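You operate a simulated robot arm through the tools that you are given. There is no shell and no other tool.

Carry out the task below with a simulated robot arm. There is one attempt and no reset: what you move stays moved.

JOB
Fold one tray flap up with the green lever and tape it.
Fine: the tray lies in the fixture; close the black clamp first; tape with the green button, then lower the lever; the other flap stays down, the clamp closed.
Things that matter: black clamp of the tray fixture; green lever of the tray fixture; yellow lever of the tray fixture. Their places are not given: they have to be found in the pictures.

It is judged by the outcome, as a careful person would: the job done as asked, and still so three seconds after it is handed in. It fails if anything else is knocked over, pushed out of place, dropped, spilled or broken. Flat cloth is picked up by pressing the open fingertips on it (5 to 10 N) and closing them slowly along it; thin cloth reads only 2 to 8 mm in the jaws.

ROBOT AND FRAMES
A 7-joint arm with a two-finger parallel gripper, fixed in place. Base frame: the origin is on the floor under the middle of its stand, x ahead of it, y to its left, z up; the work surface is at about z = 0.9. Lengths are in m, angles in degrees, forces in N, time in s.
With the tool pointing down near the work surface it reaches from about 0.1 to 0.64 m from the base axis. Its first joint turns from -66.0 to 66.0 degrees. Payload 1.57 kg.
The TCP is the grasp point between the finger pads, 0.03 m short of the fingertips. In the tool frame z runs along the fingers and y along their closing line. The gripper opens to 0.08 m. The fingers are 0.017 m wide and 0.012 m thick; the gripper's body (0.04 by 0.082 m) begins 0.08 m behind the TCP.
Orientation is that of the tool frame in the base frame, as a unit quaternion [w, x, y, z]. With the fingers straight down and closing along the base's y, the tool's x points along the base's -x, its y along +y and its z along -z.

CONTROLS
- The arm moves only by the tool send_rows. Its argument "series" is a list that holds one entry, the list of rows, each a list of 7 numbers: the closure in counts, from 0 (fully open) to 255 (shut), then the shift along the tool's x, y, z in m, then the turn, a rotation vector about the tool's x, y, z in degrees. In form: [[[grip, dx, dy, dz, wx, wy, wz], ...]]. A call has 1 to 20 rows; each row shifts and turns the commanded pose from where the row before left it, along the tool's axes as they then stand. Rows are played at 5 a second. More than 0.05 m and 8.6 degrees between two rows, or a gripper value outside its range, and nothing of the call is played. Where a pose cannot be reached the arm comes as near as it can. A force on the tool above 90 N (or 10 N above the force at the start of the call, whichever is more), or a blocked arm, ends the call early, and 0.2 s more pass. The fingers move at their own pace (about 0.072 m/s each) and stop on an object; they squeeze with about 24 N. The grip force told is the motor's: it shows also when the fingers shut on nothing. Time passes only in rows, and 0.2 s behind the last, so rows that do not move let the fingers close. The reply holds the time, the measured pose of the TCP, the force on the tool along the base axes, the opening and the grip force, in the units named above and with some noise, with the torque about the TCP (base axes, N m) and any sound that the robot's microphone picked up, and new pictures: "pictures" is both (left out), scene, wrist or none.
- Cameras (640 x 400 px; columns grow to the right, rows downward): "scene" is fixed at [0.0543, 0.425, 1.4396]; the picture's right is [-0.81, -0.58, 0.00], its down [-0.24, 0.34, -0.91] and it looks along [0.53, -0.74, -0.42] (base axes); focal length 334 px, centre (320, 200). "wrist" rides on the gripper at [0.072, -0.007, -0.122] in the tool frame; the picture's right is [0.09, 1.00, 0.00], its down [-0.84, 0.08, -0.54] and it looks along [-0.54, 0.05, 0.84] (tool axes); focal length 238 px, centre (320, 200).
- probe_pixels(camera, pixels): for up to 12 pixels [column, row] of the newest picture of that camera ("zoom" is the newest enlarged one), the place [x, y, z] in the base frame of the surface seen there, good to about 0.002 m. No time passes.
- enlarge(camera, box): a new picture of the part [left, top, right, bottom] of that camera's present view, enlarged. No time passes.
- close_job(): hands the job in; it is judged then, once.

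Leave the gripper open and the arm clear of the work at the hand-in unless told otherwise.

The tools are called after "Call:" as a command line: name --argument value ..., lists and objects as JSON in quotes. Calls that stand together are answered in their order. send_rows: Moves the arm, as the interface text tells. Its arguments: {"type":"object","properties":{"series":{"type":"array"},"pictures":{"type":"string","enum":["both","scene","wrist","none"]}},"required":["series"]} The other tools are called the same way: probe_pixels (camera, pixels) gives the place of the surface under pixels of a picture; enlarge (camera, box) takes an enlarged picture of a part of a camera's view; close_job () hands the job in.

At the start:

```text
clock: 0.0
tcp_pos: [0.3797, -0.0773, 1.221]
tool_rot: [0.0, 0.0, 1.0, 0.0]
contact_force: [-0.4, 0.0, -0.1]
ft_torque: [-0.01, 0.02, -0.01]
gripper_width: 0.0801
finger_force: 0.0
```

scene: 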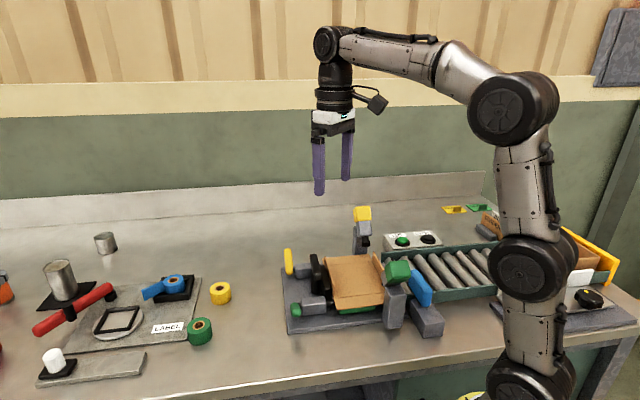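
wrist: 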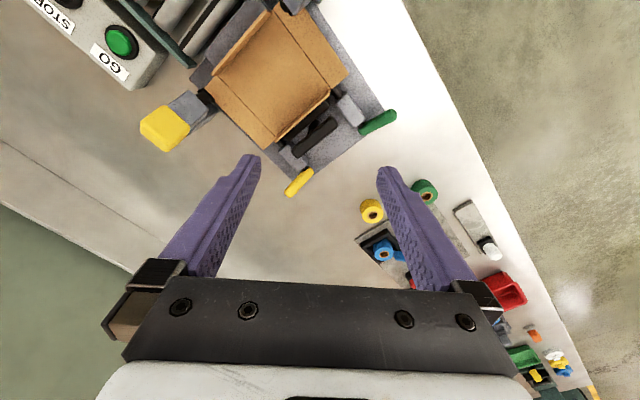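

I see the tray fixture near scene pixels (280-440, 205-340), with a yellow lever, a green lever, a black clamp and the coloured tape heads. I will enlarge both views of it before moving.

Call:
enlarge --camera "scene" --box '[270, 195, 450, 345]'

Call:
enlarge --camera "wrist" --box '[130, 0, 410, 200]'

```text
2.67 times, centred on (360, 270) of scene
```

zoom: 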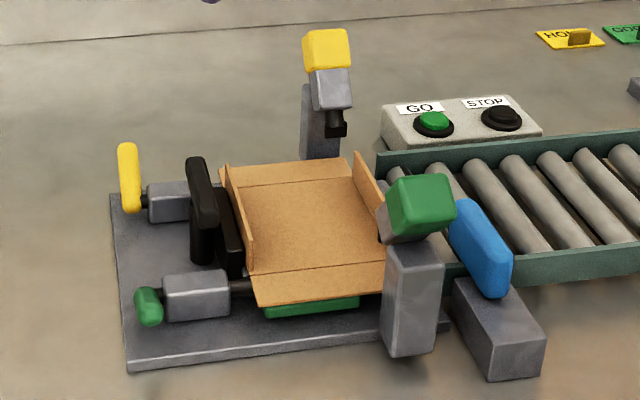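

```text
2.00 times, centred on (270, 100) of wrist
```

zoom: 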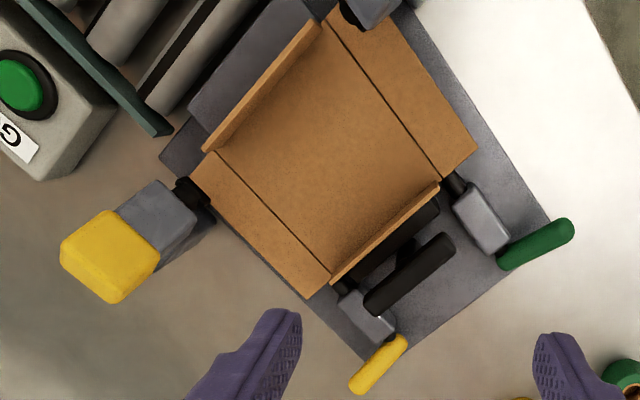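

I see in the wrist zoom the green lever handle (505,260)-(570,228), the yellow one (358,385)-(400,345), and the black clamp bar (375,300)-(450,245). I probe these for their places, plus the tray's corners.

Call:
probe_pixels --camera "zoom" --pixels '[[508, 258], [566, 230], [480, 215], [458, 180], [360, 385], [402, 343], [372, 305], [448, 242], [405, 250], [345, 285], [370, 318], [600, 180]]'

Call:
probe_pixels --camera "scene" --pixels '[[397, 265], [399, 280], [391, 262], [361, 207], [362, 219], [417, 270], [414, 290], [326, 252], [328, 265], [288, 252], [292, 270], [312, 314]]'

```text
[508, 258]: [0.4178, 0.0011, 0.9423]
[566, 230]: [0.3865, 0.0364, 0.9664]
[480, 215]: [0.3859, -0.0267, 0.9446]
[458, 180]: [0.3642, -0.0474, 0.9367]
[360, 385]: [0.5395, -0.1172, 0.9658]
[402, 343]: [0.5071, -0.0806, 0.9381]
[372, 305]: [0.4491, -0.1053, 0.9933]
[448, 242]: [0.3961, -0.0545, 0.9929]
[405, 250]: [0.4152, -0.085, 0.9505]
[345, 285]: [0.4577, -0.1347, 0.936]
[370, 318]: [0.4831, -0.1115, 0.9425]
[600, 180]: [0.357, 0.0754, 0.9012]
```

```text
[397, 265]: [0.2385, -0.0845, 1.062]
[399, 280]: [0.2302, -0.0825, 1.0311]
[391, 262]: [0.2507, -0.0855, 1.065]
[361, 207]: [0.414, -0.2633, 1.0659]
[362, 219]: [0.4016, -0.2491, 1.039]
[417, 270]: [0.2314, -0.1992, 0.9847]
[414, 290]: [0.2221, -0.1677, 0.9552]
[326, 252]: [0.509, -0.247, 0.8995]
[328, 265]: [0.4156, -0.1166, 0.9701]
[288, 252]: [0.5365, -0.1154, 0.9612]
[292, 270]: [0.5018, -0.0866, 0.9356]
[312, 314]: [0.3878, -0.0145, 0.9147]
```

The levers' shafts run about along [0.73, 0.68], the handles stick outward and tilt up. The black clamp's mechanism is unclear, so I enlarge it in both views.

Call:
enlarge --camera "scene" --box '[295, 240, 359, 280]'

Call:
enlarge --camera "wrist" --box '[264, 75, 360, 200]'

```text
10.00 times, centred on (327, 260) of scene
```

zoom: 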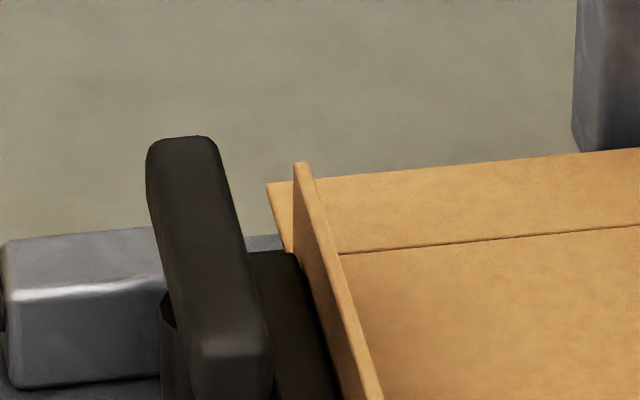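

```text
3.20 times, centred on (312, 138) of wrist
```

zoom: 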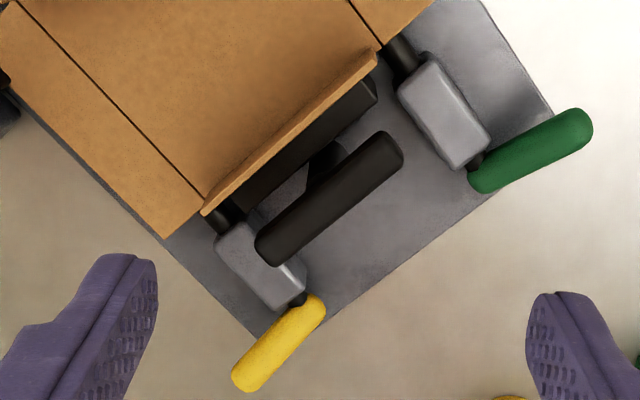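

The clamp looks like a T-handle bar on a short post with a jaw block next to the tray's end wall. I probe this zoom for the bar, jaw, wall, and post, to get exact geometry.

Call:
probe_pixels --camera "zoom" --pixels '[[266, 240], [393, 145], [330, 195], [325, 165], [245, 200], [370, 90], [300, 145], [210, 210], [370, 55], [420, 200], [295, 315], [480, 175]]'

Call:
probe_pixels --camera "scene" --pixels '[[324, 247], [333, 275], [327, 290], [317, 279], [335, 255], [341, 270], [386, 300], [350, 311], [376, 258], [333, 245], [334, 308], [384, 303]]'

```text
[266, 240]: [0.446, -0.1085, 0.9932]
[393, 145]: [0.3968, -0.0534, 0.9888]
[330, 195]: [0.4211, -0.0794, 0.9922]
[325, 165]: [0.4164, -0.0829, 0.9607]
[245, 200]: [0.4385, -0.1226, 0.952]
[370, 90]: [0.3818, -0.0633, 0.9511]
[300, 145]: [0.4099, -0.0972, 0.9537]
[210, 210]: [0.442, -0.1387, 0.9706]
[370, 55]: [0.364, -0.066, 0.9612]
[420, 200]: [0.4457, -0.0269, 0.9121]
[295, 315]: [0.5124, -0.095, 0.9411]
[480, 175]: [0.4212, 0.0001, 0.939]
```

```text
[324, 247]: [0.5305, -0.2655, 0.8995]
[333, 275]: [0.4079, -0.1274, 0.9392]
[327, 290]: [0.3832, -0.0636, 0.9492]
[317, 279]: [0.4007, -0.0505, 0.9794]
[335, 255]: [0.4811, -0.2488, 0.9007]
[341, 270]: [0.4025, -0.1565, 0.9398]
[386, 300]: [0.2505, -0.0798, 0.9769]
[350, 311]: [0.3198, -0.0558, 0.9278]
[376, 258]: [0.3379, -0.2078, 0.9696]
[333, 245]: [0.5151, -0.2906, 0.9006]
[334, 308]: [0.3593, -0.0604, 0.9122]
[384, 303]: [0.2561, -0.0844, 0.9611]
```

The clamp bar runs along about [-0.68, 0.73] with its top at z≈0.993, centre about (0.421, -0.080). I now turn the tool 47° about its z so that the fingers close across the bar, and go down to about 0.09 m above it to see the clamp from its side.

Call:
send_rows --series '[[[0, 0, 0, 0.015, 0, 0, 7.83], [0, 0, 0, 0.015, 0, 0, 7.83], [0, 0, 0, 0.015, 0, 0, 7.83], [0, 0, 0, 0.015, 0, 0, 7.83], [0, 0, 0, 0.015, 0, 0, 7.83], [0, 0, 0, 0.015, 0, 0, 7.83], [0, -0.0155, 0.0143, 0.02, 0, 0, 0], [0, -0.0155, 0.0143, 0.02, 0, 0, 0]]]'

```text
clock: 1.8
tcp_pos: [0.4231, -0.0797, 1.0921]
tool_rot: [0.001, 0.4, 0.916, -0.001]
contact_force: [0.1, 0.5, -0.1]
ft_torque: [-0.02, 0.0, -0.01]
gripper_width: 0.0802
finger_force: 0.0
```

scene: 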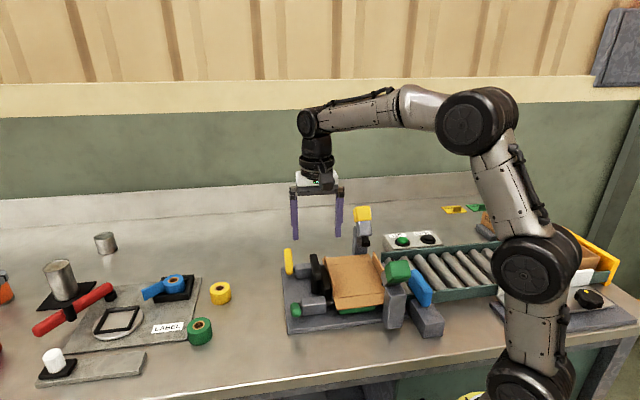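
wrist: 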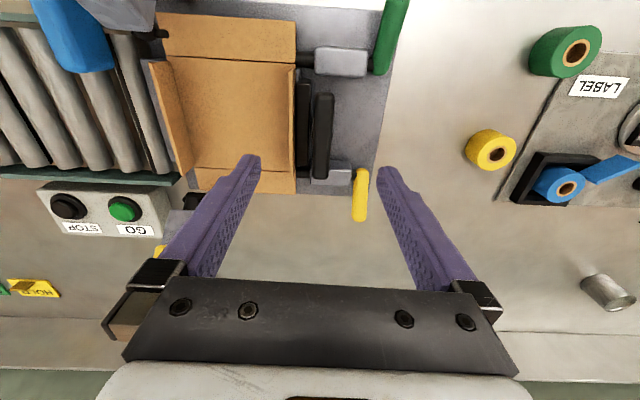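

Now the clamp is seen end-on at wrist pixels (295-335, 80-185). I enlarge it.

Call:
enlarge --camera "wrist" --box '[240, 30, 400, 230]'

Call:
enlarge --camera "scene" --box '[270, 240, 366, 340]'

```text
2.00 times, centred on (320, 130) of wrist
```

zoom: 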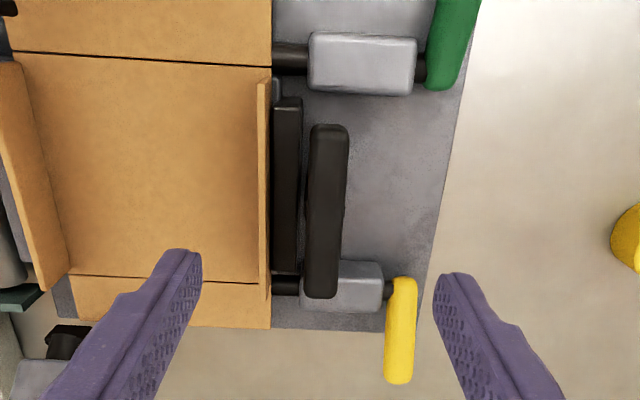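

```text
4.00 times, centred on (318, 290) of scene
```

zoom: 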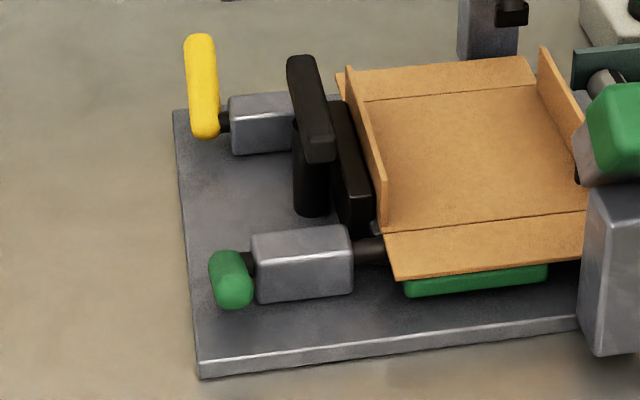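

I probe the post's base, jaw and wall in this scene zoom to see whether the jaw has a gap to the wall (slide stroke) or the handle is hinged.

Call:
probe_pixels --camera "zoom" --pixels '[[310, 205], [310, 175], [320, 145], [303, 66], [312, 100], [340, 110], [360, 180], [355, 210], [385, 190], [380, 215], [230, 290], [232, 262]]'

Call:
enlarge --camera "wrist" --box '[280, 60, 344, 100]'

```text
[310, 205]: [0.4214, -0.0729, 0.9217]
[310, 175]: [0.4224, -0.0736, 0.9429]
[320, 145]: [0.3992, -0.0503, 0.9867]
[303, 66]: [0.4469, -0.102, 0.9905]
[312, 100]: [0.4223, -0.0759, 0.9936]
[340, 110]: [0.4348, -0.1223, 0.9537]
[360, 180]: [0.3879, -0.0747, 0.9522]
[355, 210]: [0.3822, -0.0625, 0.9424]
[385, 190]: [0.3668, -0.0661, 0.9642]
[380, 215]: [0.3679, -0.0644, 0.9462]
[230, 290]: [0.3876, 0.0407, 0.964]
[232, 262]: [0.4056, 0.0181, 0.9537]
```

```text
10.00 times, centred on (312, 80) of wrist
```

zoom: 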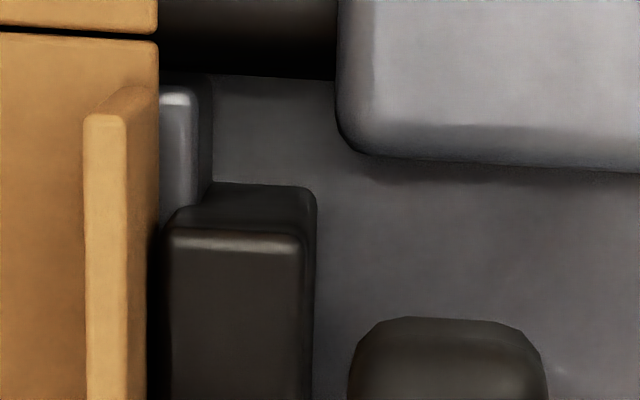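

The jaw stands upright close to the tray's end wall with a small slit, and the T-handle is a vertical post with a bar. The jaw probably slides (or tips) towards the tray. I will test gently: close the fingers, go down on the outer side of the bar (13 mm clear), without touching yet.

Call:
send_rows --series '[[[255, 0, 0.0165, 0, 0, 0, 0], [255, 0, 0.0165, 0, 0, 0, 0], [255, 0, 0, 0.02, 0, 0, 0], [255, 0, 0, 0.025, 0, 0, 0], [255, 0, 0, 0.025, 0, 0, 0], [255, 0, 0, 0.025, 0, 0, 0], [255, 0, 0, 0, 0, 0, 0]]]'

```text
clock: 3.4
tcp_pos: [0.4461, -0.0583, 0.9961]
tool_rot: [0.001, 0.399, 0.917, 0.0]
contact_force: [-0.4, -0.7, -0.2]
ft_torque: [-0.03, -0.01, -0.01]
gripper_width: 0.0
finger_force: 21.6
```

scene: 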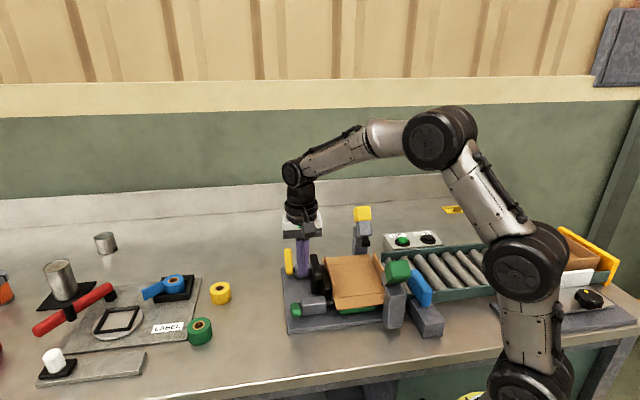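
wrist: 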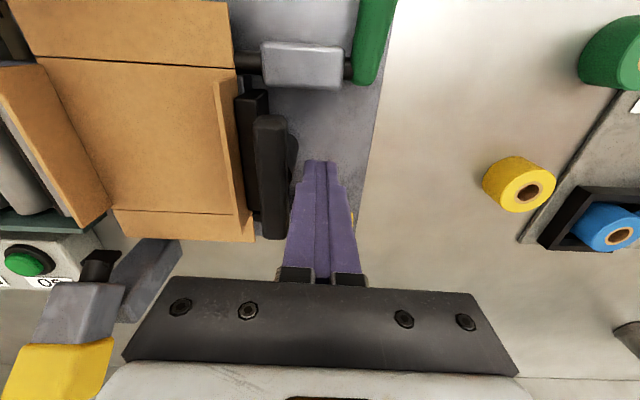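

The closed fingers are beside the bar on its outer side. I enlarge the clamp in the wrist view before pushing.

Call:
enlarge --camera "wrist" --box '[208, 70, 368, 250]'

```text
2.22 times, centred on (288, 160) of wrist
```

zoom: 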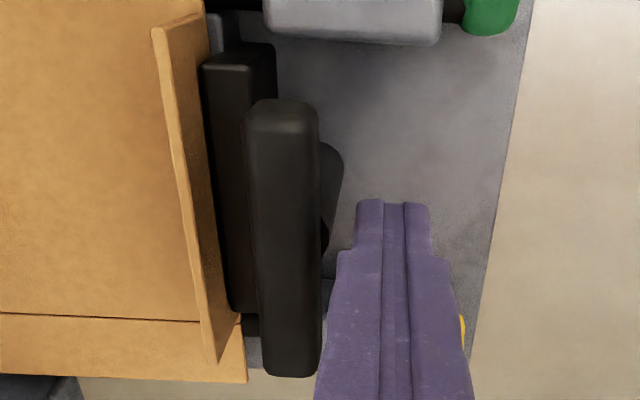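

I push towards the tray (tool -y): 12 mm to near contact, then in small 3 mm steps, reading the force.

Call:
send_rows --series '[[[255, 0, -0.006, 0, 0, 0, 0], [255, 0, -0.004, 0, 0, 0, 0], [255, 0, -0.003, 0, 0, 0, 0], [255, 0, -0.002, 0, 0, 0, 0], [255, 0, 0, 0, 0, 0, 0]]]' --pictures "wrist"

```text
clock: 4.6
tcp_pos: [0.4387, -0.0651, 0.9959]
tool_rot: [0.004, 0.4, 0.917, 0.004]
contact_force: [30.7, 28.6, -11.2]
ft_torque: [0.87, -0.88, 0.16]
gripper_width: 0.0
finger_force: 20.9
```

wrist: 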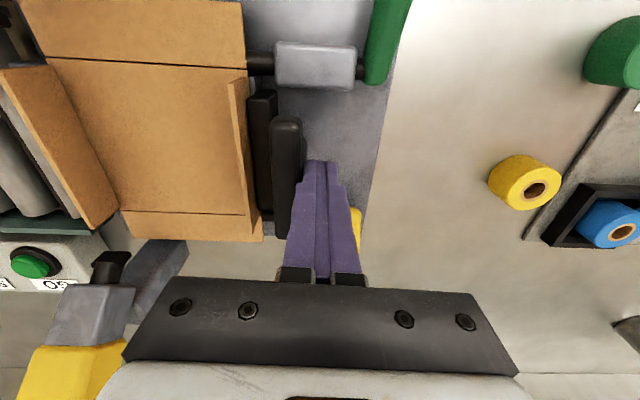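

Contact came at about 10 mm and gave 42 N with no visible motion: the clamp does not move towards the tray. I back off, lift above the bar, centre over it and open the fingers to grip it, so I can test other directions gently.

Call:
send_rows --series '[[[255, 0, 0.01, 0, 0, 0, 0], [255, 0, 0.005, -0.01, 0, 0, 0], [255, 0, 0, -0.03, 0, 0, 0], [200, 0, -0.012, -0.02, 0, 0, 0], [150, 0, -0.02, 0, 0, 0, 0], [100, 0, 0, 0, 0, 0, 0], [100, 0, 0, 0, 0, 0, 0]]]'

```text
clock: 6.2
tcp_pos: [0.4228, -0.0812, 1.0555]
tool_rot: [0.001, 0.399, 0.917, 0.0]
contact_force: [-0.1, -0.6, -0.3]
ft_torque: [-0.02, 0.02, 0.0]
gripper_width: 0.0486
finger_force: 0.0
```

scene: 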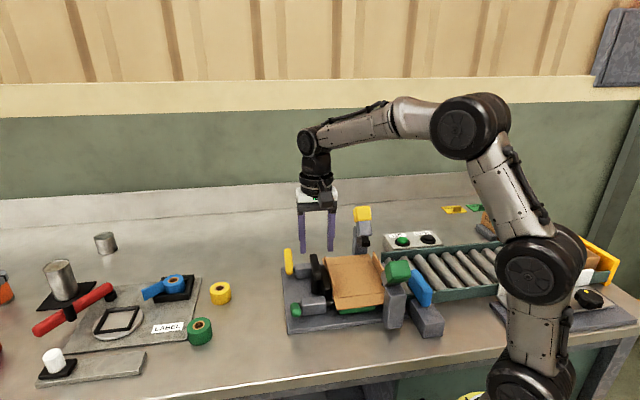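
wrist: 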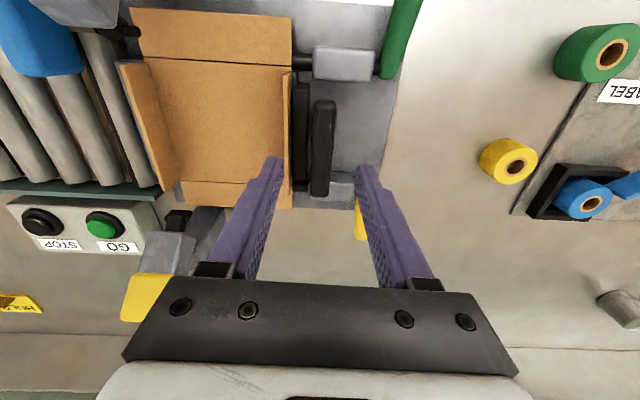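

The bar is seen between the fingers at wrist (322,150). I check by probing whether the push shifted the clamp, and get its edges.

Call:
enlarge --camera "wrist" --box '[270, 60, 366, 220]'

Call:
enlarge --camera "scene" --box '[290, 245, 354, 300]'

```text
2.50 times, centred on (318, 140) of wrist
```

zoom: 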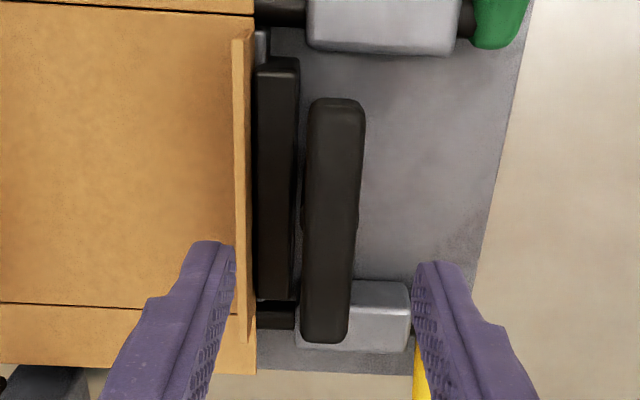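

```text
7.27 times, centred on (322, 272) of scene
```

zoom: 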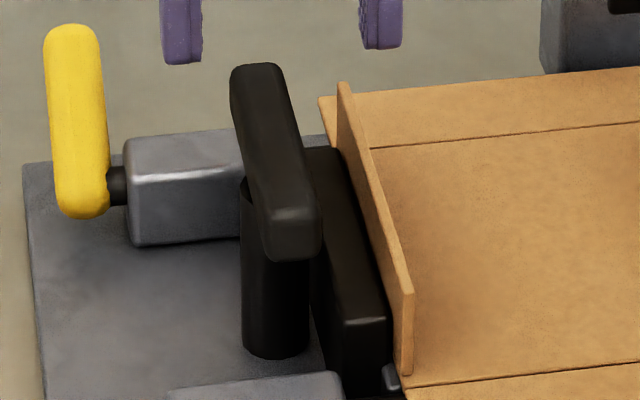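

Call:
probe_pixels --camera "zoom" --pixels '[[275, 215], [255, 75], [268, 140], [275, 330], [275, 290], [262, 200], [360, 350], [345, 200], [345, 310], [375, 310], [405, 320], [345, 95]]'

```text
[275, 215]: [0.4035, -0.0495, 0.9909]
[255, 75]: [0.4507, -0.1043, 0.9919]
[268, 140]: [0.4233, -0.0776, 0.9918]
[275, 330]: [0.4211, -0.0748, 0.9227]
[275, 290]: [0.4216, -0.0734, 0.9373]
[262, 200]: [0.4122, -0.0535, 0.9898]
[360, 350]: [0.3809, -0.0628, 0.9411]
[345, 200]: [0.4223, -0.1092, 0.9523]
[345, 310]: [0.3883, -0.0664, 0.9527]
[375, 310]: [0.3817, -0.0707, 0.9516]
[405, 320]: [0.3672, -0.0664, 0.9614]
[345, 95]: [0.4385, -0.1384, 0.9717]
```

No shift: the bar's middle is at about (0.422,-0.078). I narrow the fingers to about 32 mm, go down so the tips (z≈0.973) stay above the wall's top, and grip the bar.

Call:
send_rows --series '[[[153, 0, 0.0015, 0, 0, 0, 0], [153, 0, 0, 0, 0, 0, 0], [153, 0, 0, 0.02, 0, 0, 0], [153, 0, 0, 0.02, 0, 0, 0], [153, 0, 0, 0.012, 0, 0, 0], [255, 0, 0, 0, 0, 0, 0], [255, 0, 0, 0, 0, 0, 0]]]'

```text
clock: 7.8
tcp_pos: [0.4225, -0.079, 1.0031]
tool_rot: [0.0, 0.399, 0.917, 0.0]
contact_force: [-0.8, -0.9, -0.7]
ft_torque: [0.0, -0.12, 0.34]
gripper_width: 0.0185
finger_force: 32.4
```

scene: 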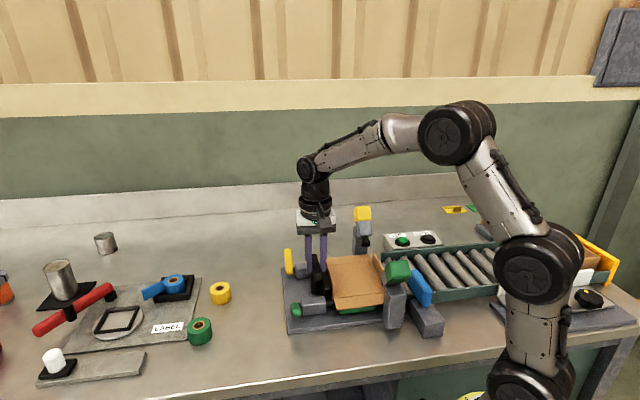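
wrist: 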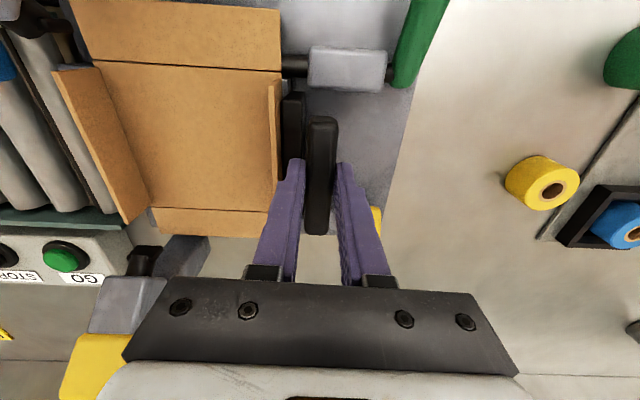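

The bar is held (18.5 mm wide). I test gently, first turning it about the vertical by 4°, reading the torque.

Call:
send_rows --series '[[[255, 0, 0, 0, 0, 0, 2], [255, 0, 0, 0, 0, 0, 2], [255, 0, 0, 0, 0, 0, 0]]]' --pictures "none"

Call:
send_rows --series '[[[255, 0, 0, 0, 0, 0, -2], [255, 0, 0, 0, 0, 0, -2], [255, 0, 0, 0, 0, 0, -2], [255, 0, 0, 0, 0, 0, -2], [255, 0, 0, 0, 0, 0, 0]]]' --pictures "none"

```text
clock: 8.6
tcp_pos: [0.4235, -0.0791, 1.0029]
tool_rot: [0.0, 0.431, 0.902, 0.0]
contact_force: [-1.2, 0.1, -4.4]
ft_torque: [0.04, -0.37, 0.85]
gripper_width: 0.0193
finger_force: 33.9
```

```text
clock: 9.8
tcp_pos: [0.4233, -0.0785, 1.0041]
tool_rot: [-0.001, 0.366, 0.93, 0.0]
contact_force: [-2.5, -2.6, -5.8]
ft_torque: [-0.09, -0.17, -0.04]
gripper_width: 0.0178
finger_force: 32.5
```

The bar does not turn about the vertical; it only shows that its true alignment is at about 43-44°. Now, still holding, I test pulling outward (tool +y) by 3 mm.

Call:
send_rows --series '[[[255, 0, 0.001, 0, 0, 0, 0], [255, 0, 0.001, 0, 0, 0, 0], [255, 0, 0.001, 0, 0, 0, 0], [255, 0, 0, 0, 0, 0, 0]]]' --pictures "none"

```text
clock: 10.8
tcp_pos: [0.4234, -0.0789, 1.0035]
tool_rot: [-0.003, 0.366, 0.93, -0.004]
contact_force: [-22.0, -25.9, -1.9]
ft_torque: [0.27, 0.31, -0.18]
gripper_width: 0.0182
finger_force: 32.9
```

Outward is stiff too (34 N, no motion). I go back 3 mm and test pressing down; fingers hold the bar's sides, so friction carries it.

Call:
send_rows --series '[[[255, 0, -0.003, 0, 0, 0, 0], [255, 0, 0, 0.001, 0, 0, 0], [255, 0, 0, 0.001, 0, 0, 0], [255, 0, 0, 0.001, 0, 0, 0], [255, 0, 0, 0, 0, 0, 0]]]' --pictures "none"

```text
clock: 12.0
tcp_pos: [0.4234, -0.0793, 1.0033]
tool_rot: [0.002, 0.366, 0.931, 0.001]
contact_force: [-15.7, -8.1, 18.3]
ft_torque: [0.12, 0.96, -0.11]
gripper_width: 0.0177
finger_force: 33.2
```

Down gives 18 N with no motion so far. I return and test along the bar (tool x, both ways) and up.

Call:
send_rows --series '[[[255, 0, 0, -0.003, 0, 0, 0], [255, 0, 0, 0, 0, 0, 0], [255, 0, 0, -0.001, 0, 0, 0], [255, 0, 0, -0.001, 0, 0, 0], [255, 0, 0, -0.001, 0, 0, 0], [255, 0, 0, 0, 0, 0, 0]]]' --pictures "none"

Call:
send_rows --series '[[[255, 0, 0, 0.003, 0, 0, 0], [255, 0.001, 0, 0, 0, 0, 0], [255, 0.001, 0, 0, 0, 0, 0], [255, 0.001, 0, 0, 0, 0, 0], [255, 0, 0, 0, 0, 0, 0]]]' --pictures "none"

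Call:
send_rows --series '[[[255, -0.003, 0, 0, 0, 0, 0], [255, -0.001, 0, 0, 0, 0, 0], [255, -0.001, 0, 0, 0, 0, 0], [255, -0.001, 0, 0, 0, 0, 0], [255, 0, 0, 0, 0, 0, 0]]]' --pictures "wrist"

```text
clock: 13.4
tcp_pos: [0.4245, -0.079, 1.0048]
tool_rot: [-0.003, 0.367, 0.93, -0.001]
contact_force: [2.2, -10.2, -29.7]
ft_torque: [0.16, -0.31, -0.01]
gripper_width: 0.0176
finger_force: 32.0
```

```text
clock: 14.6
tcp_pos: [0.423, -0.0785, 1.0055]
tool_rot: [0.002, 0.367, 0.93, -0.001]
contact_force: [6.2, -20.2, -14.1]
ft_torque: [-0.1, 0.14, -0.12]
gripper_width: 0.0179
finger_force: 32.6
```

```text
clock: 15.8
tcp_pos: [0.4243, -0.0785, 1.0048]
tool_rot: [-0.003, 0.367, 0.93, 0.0]
contact_force: [-25.5, 12.5, 13.9]
ft_torque: [0.25, 0.15, -0.08]
gripper_width: 0.0173
finger_force: 32.1
```

wrist: 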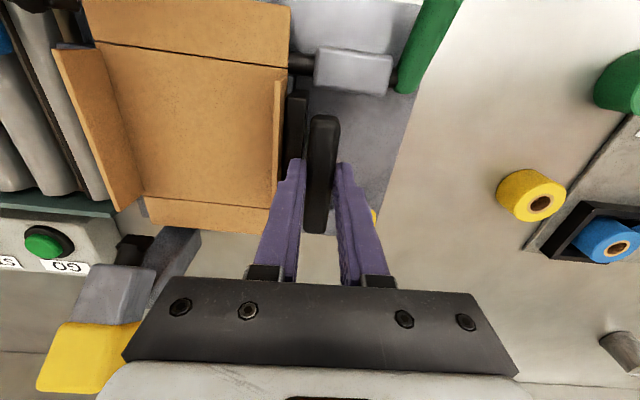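

Nothing gives at up to about 30 N in any direction. I release, raise, and look at the clamp from a lower angle from the green side to understand its mechanism.

Call:
send_rows --series '[[[255, 0.003, 0, 0, 0, 0, 0], [153, 0, 0, 0, 0, 0, 0], [153, 0, 0, 0, 0, 0, 0], [153, 0, 0, -0.03, 0, 0, 0], [153, 0, 0, -0.04, 0, 0, 0], [200, 0.03, 0, -0.03, 0, 0, 0], [255, 0.04, 0, 0, 0, 0, 0], [255, 0.03, 0, 0, 0, 0, 0], [255, 0, 0, 0, 0, -7.5, 0], [255, 0, 0, 0, 0, -7.5, 0], [255, 0, 0, 0, 0, -7.5, 0], [255, 0, 0, 0, 0, -7.5, 0]]]'

```text
clock: 18.4
tcp_pos: [0.3511, -0.0106, 1.1039]
tool_rot: [0.242, 0.354, 0.899, -0.094]
contact_force: [0.0, -0.6, 0.2]
ft_torque: [0.01, 0.0, -0.03]
gripper_width: 0.0001
finger_force: 21.2
```

scene: 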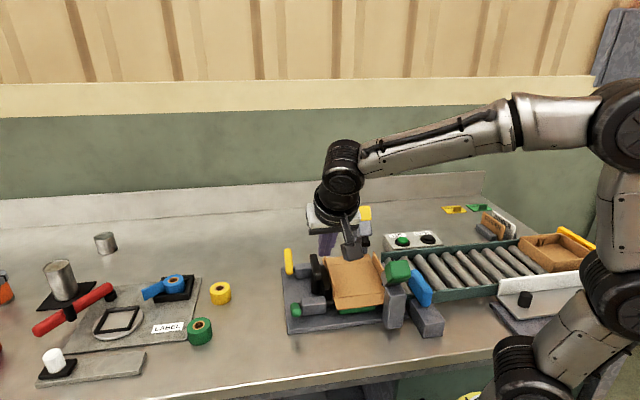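
wrist: 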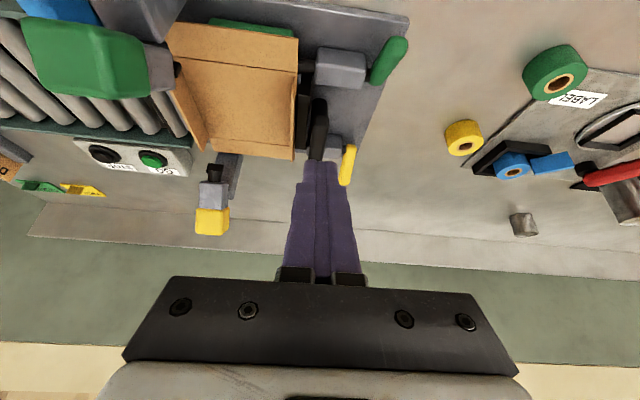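

I enlarge the clamp from this lower angle (wrist (290-350, 60-170)).

Call:
enlarge --camera "wrist" --box '[272, 40, 392, 170]'

```text
3.08 times, centred on (332, 105) of wrist
```

zoom: 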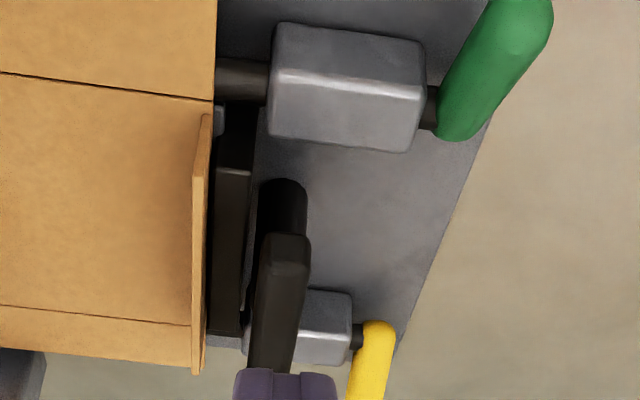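

The post looks like a plain vertical column carrying the bar: it may be a plunger that is pressed down. I undo the tilt, go back over the bar's centre with closed fingers, to press on top of it.

Call:
send_rows --series '[[[255, 0, 0, 0, 0, 7.5, 0], [255, 0, 0, 0, 0, 7.5, 0], [255, 0, 0, 0, 0, 7.5, 0], [255, 0, 0, 0, 0, 7.5, 0], [255, -0.04, 0, 0, 0, 0, 0], [255, -0.04, 0, 0, 0, 0, 0], [255, -0.02, 0, 0.03, 0, 0, 0], [255, 0, 0, 0.02, 0, 0, 0], [255, 0, 0, 0, 0, 0, 0]]]'

```text
clock: 20.4
tcp_pos: [0.4237, -0.0793, 1.0534]
tool_rot: [-0.001, 0.367, 0.93, 0.001]
contact_force: [-0.3, -0.9, -1.0]
ft_torque: [0.02, -0.01, 0.0]
gripper_width: 0.0
finger_force: 21.0
```

scene: 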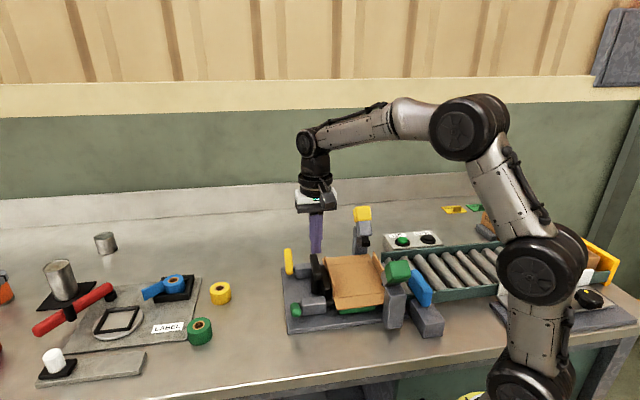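
wrist: 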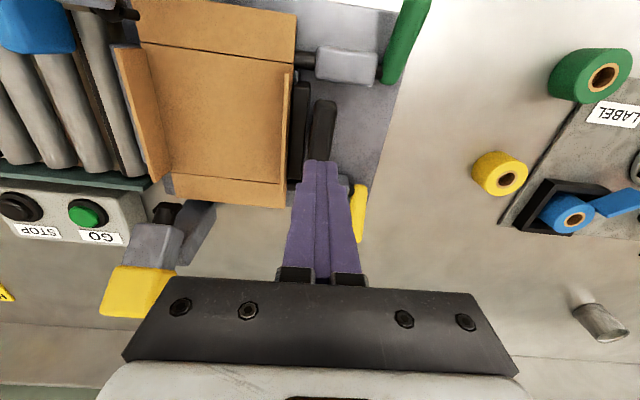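

The closed tips are centred above the bar, about 30 mm over it. I go down 27 mm, then press in 2 mm steps.

Call:
send_rows --series '[[[255, 0, 0, 0.015, 0, 0, 0], [255, 0, 0, 0.012, 0, 0, 0], [255, 0, 0, 0.002, 0, 0, 0], [255, 0, 0, 0.002, 0, 0, 0], [255, 0, 0, 0.002, 0, 0, 0], [255, 0, 0, 0.002, 0, 0, 0], [255, 0, 0, 0, 0, 0, 0]]]' --pictures "none"

```text
clock: 22.0
tcp_pos: [0.4239, -0.079, 1.0235]
tool_rot: [0.003, 0.367, 0.93, 0.001]
contact_force: [-14.9, 2.7, 37.3]
ft_torque: [0.29, 0.67, -0.04]
gripper_width: 0.0
finger_force: 20.8
```

37 N down and still at the bar's top height (tips 0.9935). I press a little more, up to about 60 N.

Call:
send_rows --series '[[[255, 0, 0, 0.002, 0, 0, 0], [255, 0, 0, 0.002, 0, 0, 0], [255, 0, 0, 0.002, 0, 0, 0], [255, 0, 0, 0, 0, 0, 0]]]' --pictures "none"

```text
clock: 23.0
tcp_pos: [0.4237, -0.0788, 1.0231]
tool_rot: [0.007, 0.366, 0.93, 0.002]
contact_force: [-23.4, 7.3, 65.3]
ft_torque: [0.49, 1.13, -0.04]
gripper_width: 0.0
finger_force: 21.5
```

65 N straight down moves nothing, so it is not a plunger. Still untested is turning it the other way (counter-clockwise from above, green end towards the tray). I lift off, move to the outer side near the bar's green end (dx +28 mm) and lower the closed fingers beside it with tips at z≈0.972.

Call:
send_rows --series '[[[255, 0, 0, -0.02, 0, 0, 0], [255, 0, 0, -0.025, 0, 0, 0], [255, 0.014, 0.016, 0, 0, 0, 0], [255, 0.014, 0.016, 0, 0, 0, 0], [255, 0, 0, 0.02, 0, 0, 0], [255, 0, 0, 0.02, 0, 0, 0], [255, 0, 0, 0.013, 0, 0, 0], [255, 0, 0, 0, 0, 0, 0]]]'

```text
clock: 24.8
tcp_pos: [0.4249, -0.0358, 1.0025]
tool_rot: [0.0, 0.367, 0.93, 0.0]
contact_force: [0.4, 0.5, 0.0]
ft_torque: [-0.04, 0.01, -0.01]
gripper_width: 0.0
finger_force: 21.8
```

scene: 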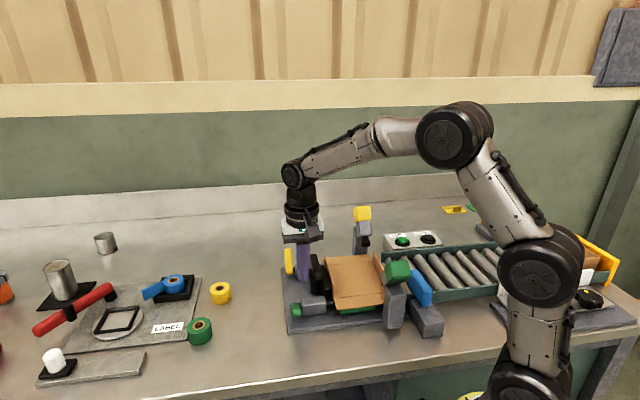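
wrist: 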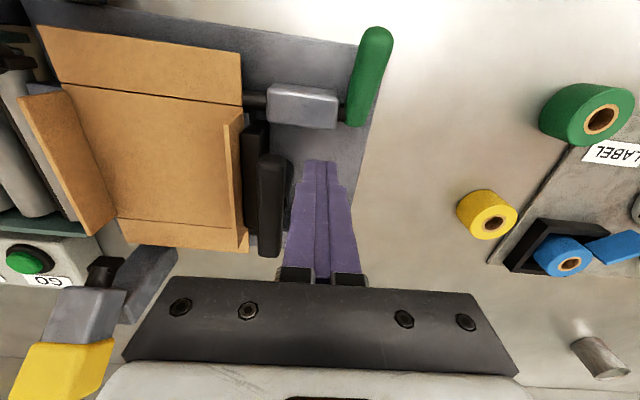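

The fingers are beside the bar near its green end. I push towards the tray: 9 mm to contact, then small steps.

Call:
send_rows --series '[[[255, 0, -0.005, 0, 0, 0, 0], [255, 0, -0.004, 0, 0, 0, 0], [255, 0, -0.002, 0, 0, 0, 0], [255, 0, -0.002, 0, 0, 0, 0], [255, 0, -0.002, 0, 0, 0, 0], [255, 0, 0, 0, 0, 0, 0]]]'

```text
clock: 26.2
tcp_pos: [0.4152, -0.0473, 1.0054]
tool_rot: [0.0, 0.366, 0.93, 0.0]
contact_force: [-0.6, 2.1, 0.0]
ft_torque: [0.0, -0.03, 0.02]
gripper_width: 0.0
finger_force: 21.5
```

scene: 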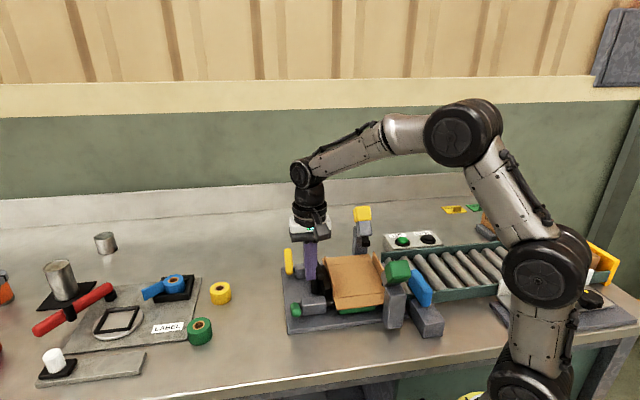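
wrist: 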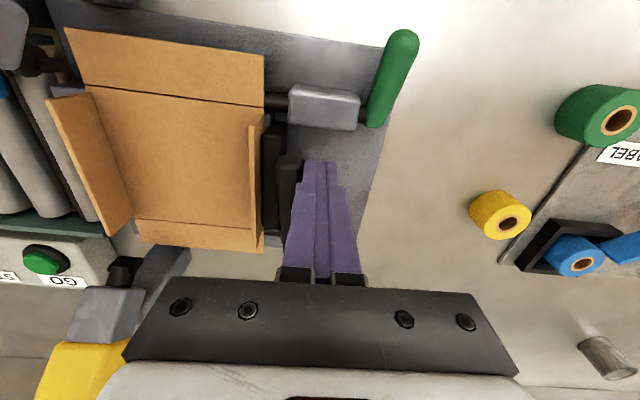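

The force stays about 0 though the fingers moved 15 mm: the bar seems to yield here. I enlarge to look at the bar.

Call:
enlarge --camera "wrist" --box '[230, 100, 360, 280]'

Call:
enlarge --camera "scene" --box '[280, 230, 360, 310]'

```text
2.22 times, centred on (295, 190) of wrist
```

zoom: 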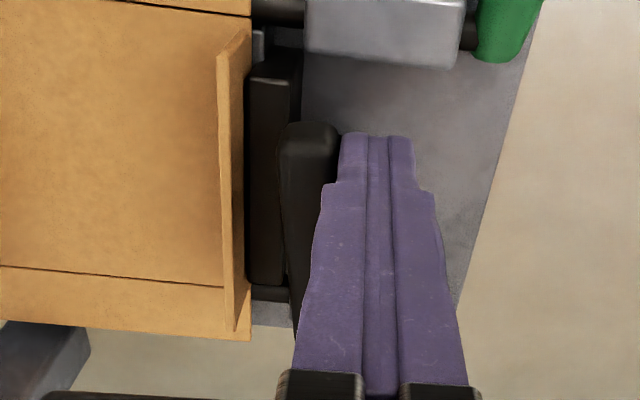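

```text
5.00 times, centred on (320, 270) of scene
```

zoom: 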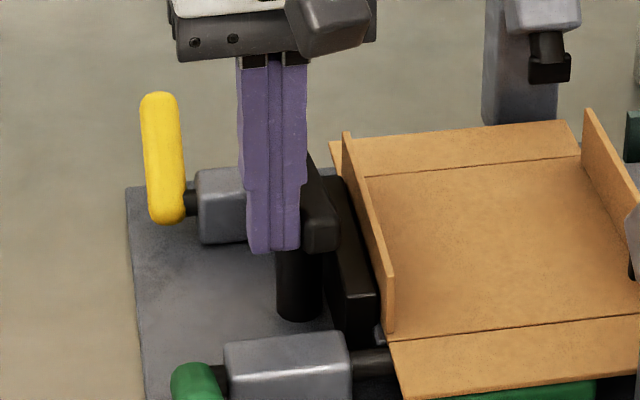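

The bar has turned: its green end moved towards the tray, so the clamp is a turn-handle closing counter-clockwise. I back off, raise, go over its centre, turn the tool about -12° to match, and open to 32 mm for gripping.

Call:
send_rows --series '[[[255, 0, 0.012, 0, 0, 0, 0], [255, 0, 0, -0.03, 0, 0, 0], [255, 0, 0, -0.03, 0, 0, 0], [153, -0.014, -0.0147, 0, 0, 0, 0], [153, -0.014, -0.0147, 0, 0, 0, 0], [153, 0, 0, 0, 0, 0, -6], [153, 0, 0, 0, 0, 0, -6], [153, 0, 0, 0, 0, 0, 0]]]'

```text
clock: 28.0
tcp_pos: [0.4236, -0.0797, 1.064]
tool_rot: [0.0, 0.267, 0.964, 0.0]
contact_force: [0.0, -0.3, 0.6]
ft_torque: [-0.01, 0.01, 0.0]
gripper_width: 0.0322
finger_force: 0.0
```

scene: 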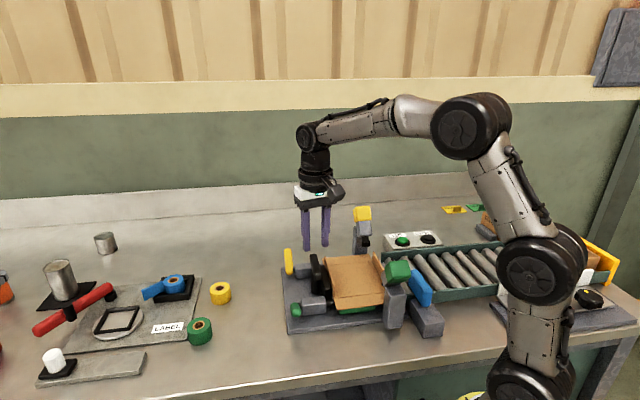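
wrist: 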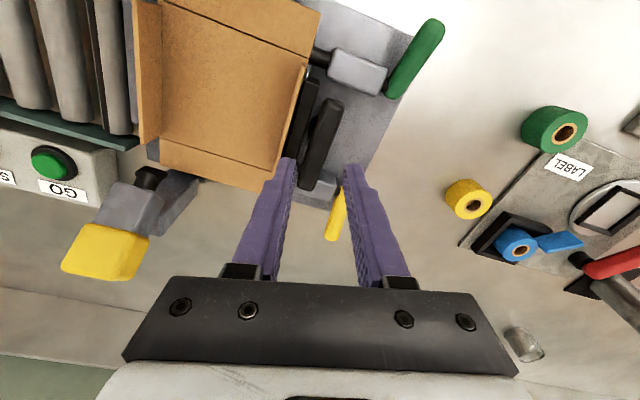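

The bar looks nearly parallel to the jaw again. I enlarge and probe to learn its present angle.

Call:
enlarge --camera "wrist" --box '[260, 70, 372, 220]'

Call:
enlarge --camera "scene" --box '[290, 240, 354, 300]'

```text
2.67 times, centred on (316, 145) of wrist
```

zoom: 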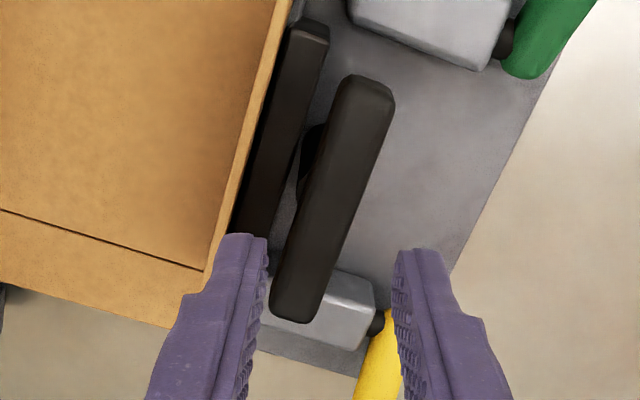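

```text
6.67 times, centred on (322, 270) of scene
```

zoom: 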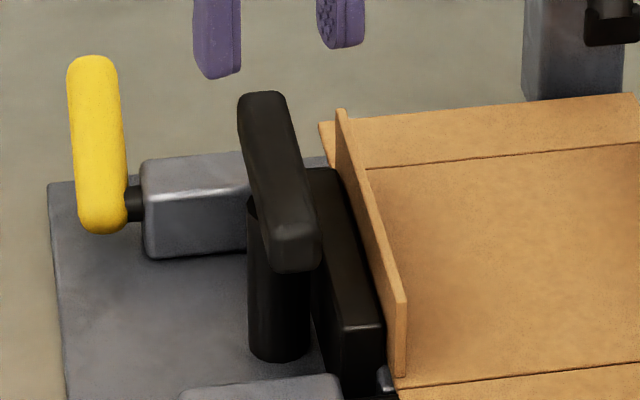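

Call:
probe_pixels --camera "zoom" --pixels '[[258, 105], [290, 250], [275, 105], [310, 245], [266, 100], [300, 240], [280, 180], [343, 120], [400, 300], [325, 180], [365, 315], [345, 250]]'

```text
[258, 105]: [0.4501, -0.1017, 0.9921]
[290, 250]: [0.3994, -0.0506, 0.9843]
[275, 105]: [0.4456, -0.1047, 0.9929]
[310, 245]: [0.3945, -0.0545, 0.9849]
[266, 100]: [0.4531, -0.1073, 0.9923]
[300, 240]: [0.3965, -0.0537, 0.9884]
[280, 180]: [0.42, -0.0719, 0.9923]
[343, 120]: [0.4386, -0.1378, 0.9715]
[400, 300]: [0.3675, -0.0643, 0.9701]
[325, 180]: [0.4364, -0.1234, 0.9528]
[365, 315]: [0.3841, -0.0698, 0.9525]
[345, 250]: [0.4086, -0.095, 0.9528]
```

At the end of the push the bar had turned about 6-7° counter-clockwise with almost no force, and it came back when I left; clockwise is a stop. So it turns counter-clockwise with a light return. I align the tool (+7°), go down, grip the bar, then turn it counter-clockwise in 7° steps, watching the torque.

Call:
send_rows --series '[[[153, 0, 0, 0, 0, 0, 5], [153, 0, 0, 0, 0, 0, 5], [153, 0, 0, 0.02, 0, 0, 0], [153, 0, 0, 0.02, 0, 0, 0], [153, 0, 0, 0.018, 0, 0, 0], [255, 0, 0, 0, 0, 0, 0], [255, 0, 0, 0, 0, 0, 0], [255, 0, 0, 0, 0, 0, 0]]]' --pictures "wrist"

```text
clock: 29.8
tcp_pos: [0.4229, -0.0797, 1.007]
tool_rot: [0.0, 0.35, 0.937, -0.001]
contact_force: [-0.7, -1.3, -1.4]
ft_torque: [-0.13, -0.24, -0.04]
gripper_width: 0.0177
finger_force: 32.4
```

wrist: 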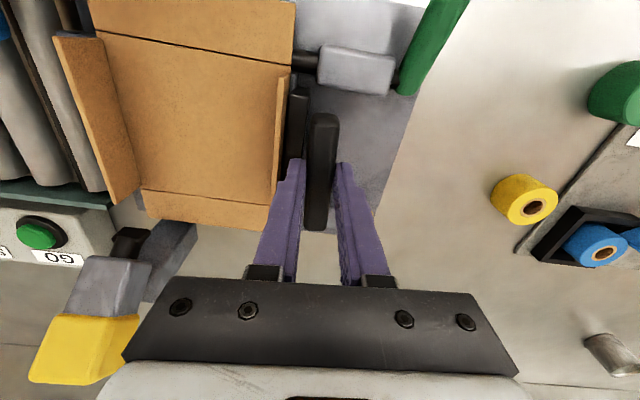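

The bar is gripped at about 41°. Now I turn 14° counter-clockwise (tool z negative) and read the torque and picture.

Call:
send_rows --series '[[[255, 0, 0, 0, 0, 0, -3.5], [255, 0, 0, 0, 0, 0, -3.5], [255, 0, 0, 0, 0, 0, -3.5], [255, 0, 0, 0, 0, 0, -3.5], [255, 0, 0, 0, 0, 0, 0]]]' --pictures "wrist"

```text
clock: 31.0
tcp_pos: [0.424, -0.0815, 1.0062]
tool_rot: [-0.001, 0.233, 0.973, 0.0]
contact_force: [1.2, -12.6, -3.9]
ft_torque: [-0.1, 0.11, -0.04]
gripper_width: 0.0181
finger_force: 32.0
```

wrist: 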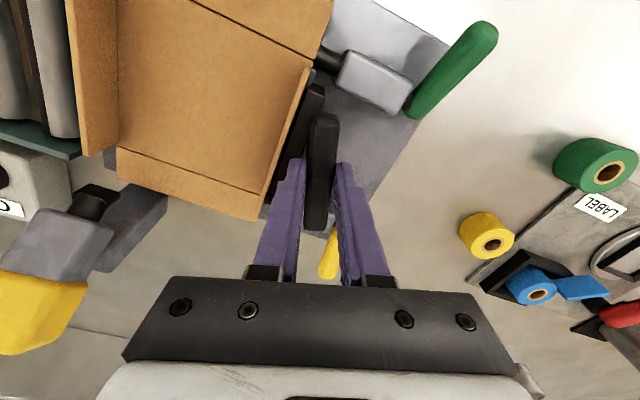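

The bar turns with the tool. A side force of -12 N in y shows that the pivot is slightly off; I shift 1.5 mm along with it and turn 21° more.

Call:
send_rows --series '[[[255, -0.0007, -0.0013, 0, 0, 0, -3.5], [255, 0, 0, 0, 0, 0, -3.5], [255, 0, 0, 0, 0, 0, -3.5], [255, 0, 0, 0, 0, 0, -3.5], [255, 0, 0, 0, 0, 0, -3.5], [255, 0, 0, 0, 0, 0, -3.5], [255, 0, 0, 0, 0, 0, 0]]]' --pictures "wrist"

```text
clock: 32.6
tcp_pos: [0.4234, -0.0814, 1.0064]
tool_rot: [-0.001, 0.052, 0.999, 0.0]
contact_force: [-8.1, -15.2, -3.9]
ft_torque: [-0.07, 0.04, -0.06]
gripper_width: 0.0181
finger_force: 32.7
```

wrist: 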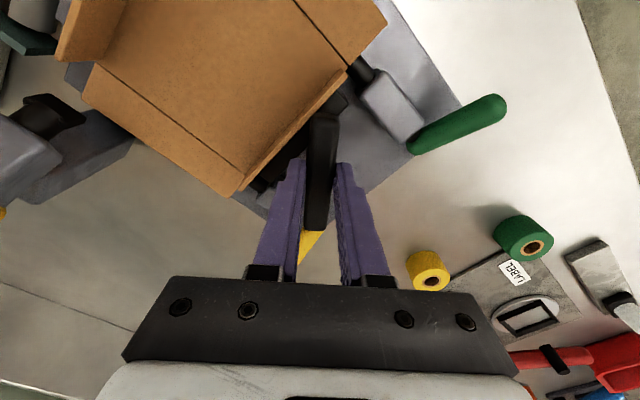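

The bar is now turned about 38°. I go on 21° more with a small shift of 1 mm along the side force.

Call:
send_rows --series '[[[255, 0.0004, -0.001, 0, 0, 0, -3.5], [255, 0, 0, 0, 0, 0, -3.5], [255, 0, 0, 0, 0, 0, -3.5], [255, 0, 0, 0, 0, 0, -3.5], [255, 0, 0, 0, 0, 0, -3.5], [255, 0, 0, 0, 0, 0, -3.5], [255, 0, 0, 0, 0, 0, 0]]]' --pictures "wrist"

```text
clock: 34.2
tcp_pos: [0.4236, -0.0834, 1.0064]
tool_rot: [0.001, -0.131, 0.991, -0.001]
contact_force: [-3.5, -18.9, -9.8]
ft_torque: [-0.04, -0.64, -0.05]
gripper_width: 0.018
finger_force: 32.6
```

wrist: 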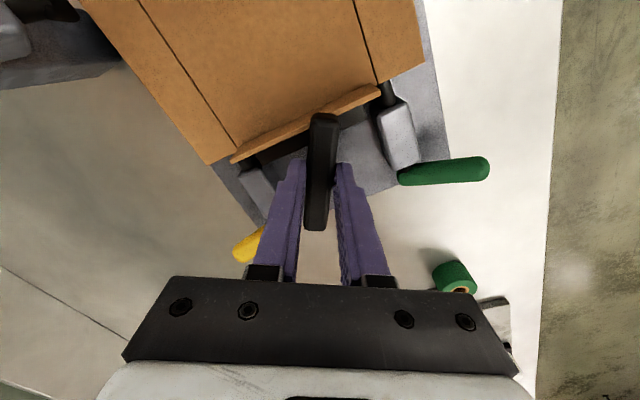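

The bar is turned about 59°, its end lies over the tray's end wall. Side force -19 N in y; I follow 2 mm and turn about 17° more.

Call:
send_rows --series '[[[255, 0.0004, -0.0014, 0, 0, 0, -3.5], [255, 0.0002, -0.0006, 0, 0, 0, -3.5], [255, 0, 0, 0, 0, 0, -3.5], [255, 0, 0, 0, 0, 0, -3.5], [255, 0, 0, 0, 0, 0, -3.5], [255, 0, 0, 0, 0, 0, 0]]]' --pictures "both"

```text
clock: 35.6
tcp_pos: [0.4235, -0.0838, 1.0074]
tool_rot: [0.0, -0.281, 0.96, 0.0]
contact_force: [6.7, -14.3, -14.2]
ft_torque: [-0.45, 0.14, -0.08]
gripper_width: 0.0177
finger_force: 32.4
```

scene: 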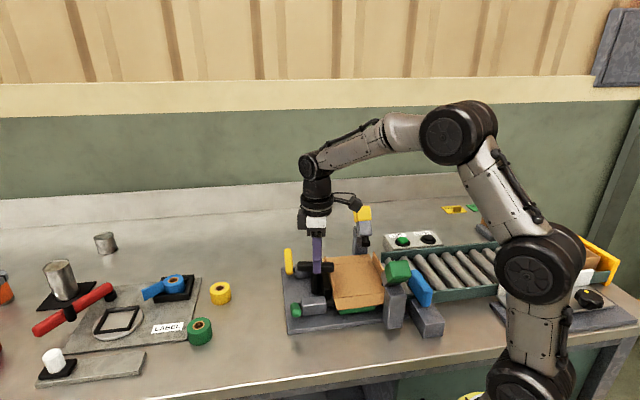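
wrist: 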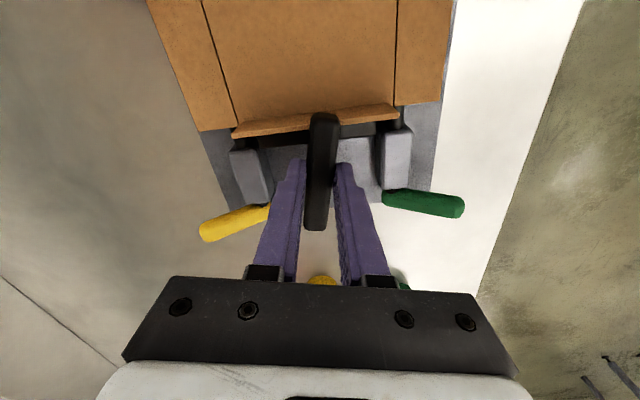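

About 76° now, torque about the vertical is still near 0. The bar pulls the tool down lightly (-14 N), so I follow 1 mm down and turn 14° more, watching for a stop.

Call:
send_rows --series '[[[255, 0, -0.0008, 0.001, 0, 0, -3.5], [255, 0, 0, 0, 0, 0, -3.5], [255, 0, 0, 0, 0, 0, -3.5], [255, 0, 0, 0, 0, 0, -3.5], [255, 0, 0, 0, 0, 0, 0]]]' --pictures "both"

```text
clock: 36.8
tcp_pos: [0.424, -0.0846, 1.0076]
tool_rot: [0.001, -0.394, 0.919, -0.001]
contact_force: [4.2, -12.7, -1.9]
ft_torque: [0.4, -0.25, -0.77]
gripper_width: 0.0181
finger_force: 32.3
```

scene: 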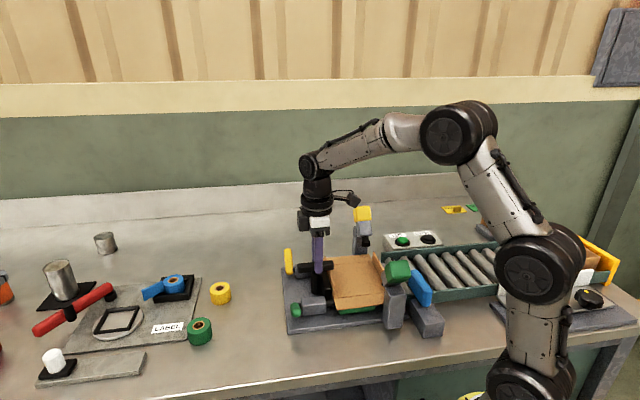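
wrist: 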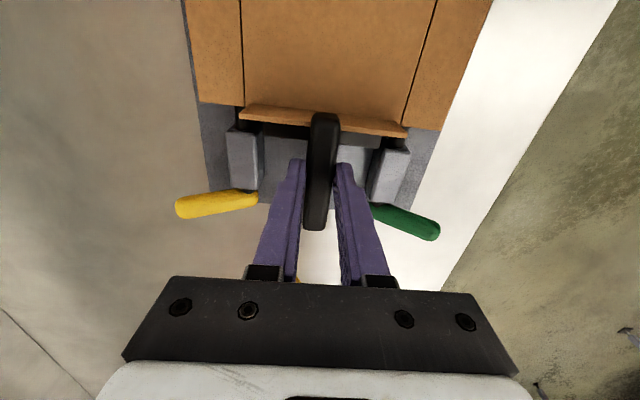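

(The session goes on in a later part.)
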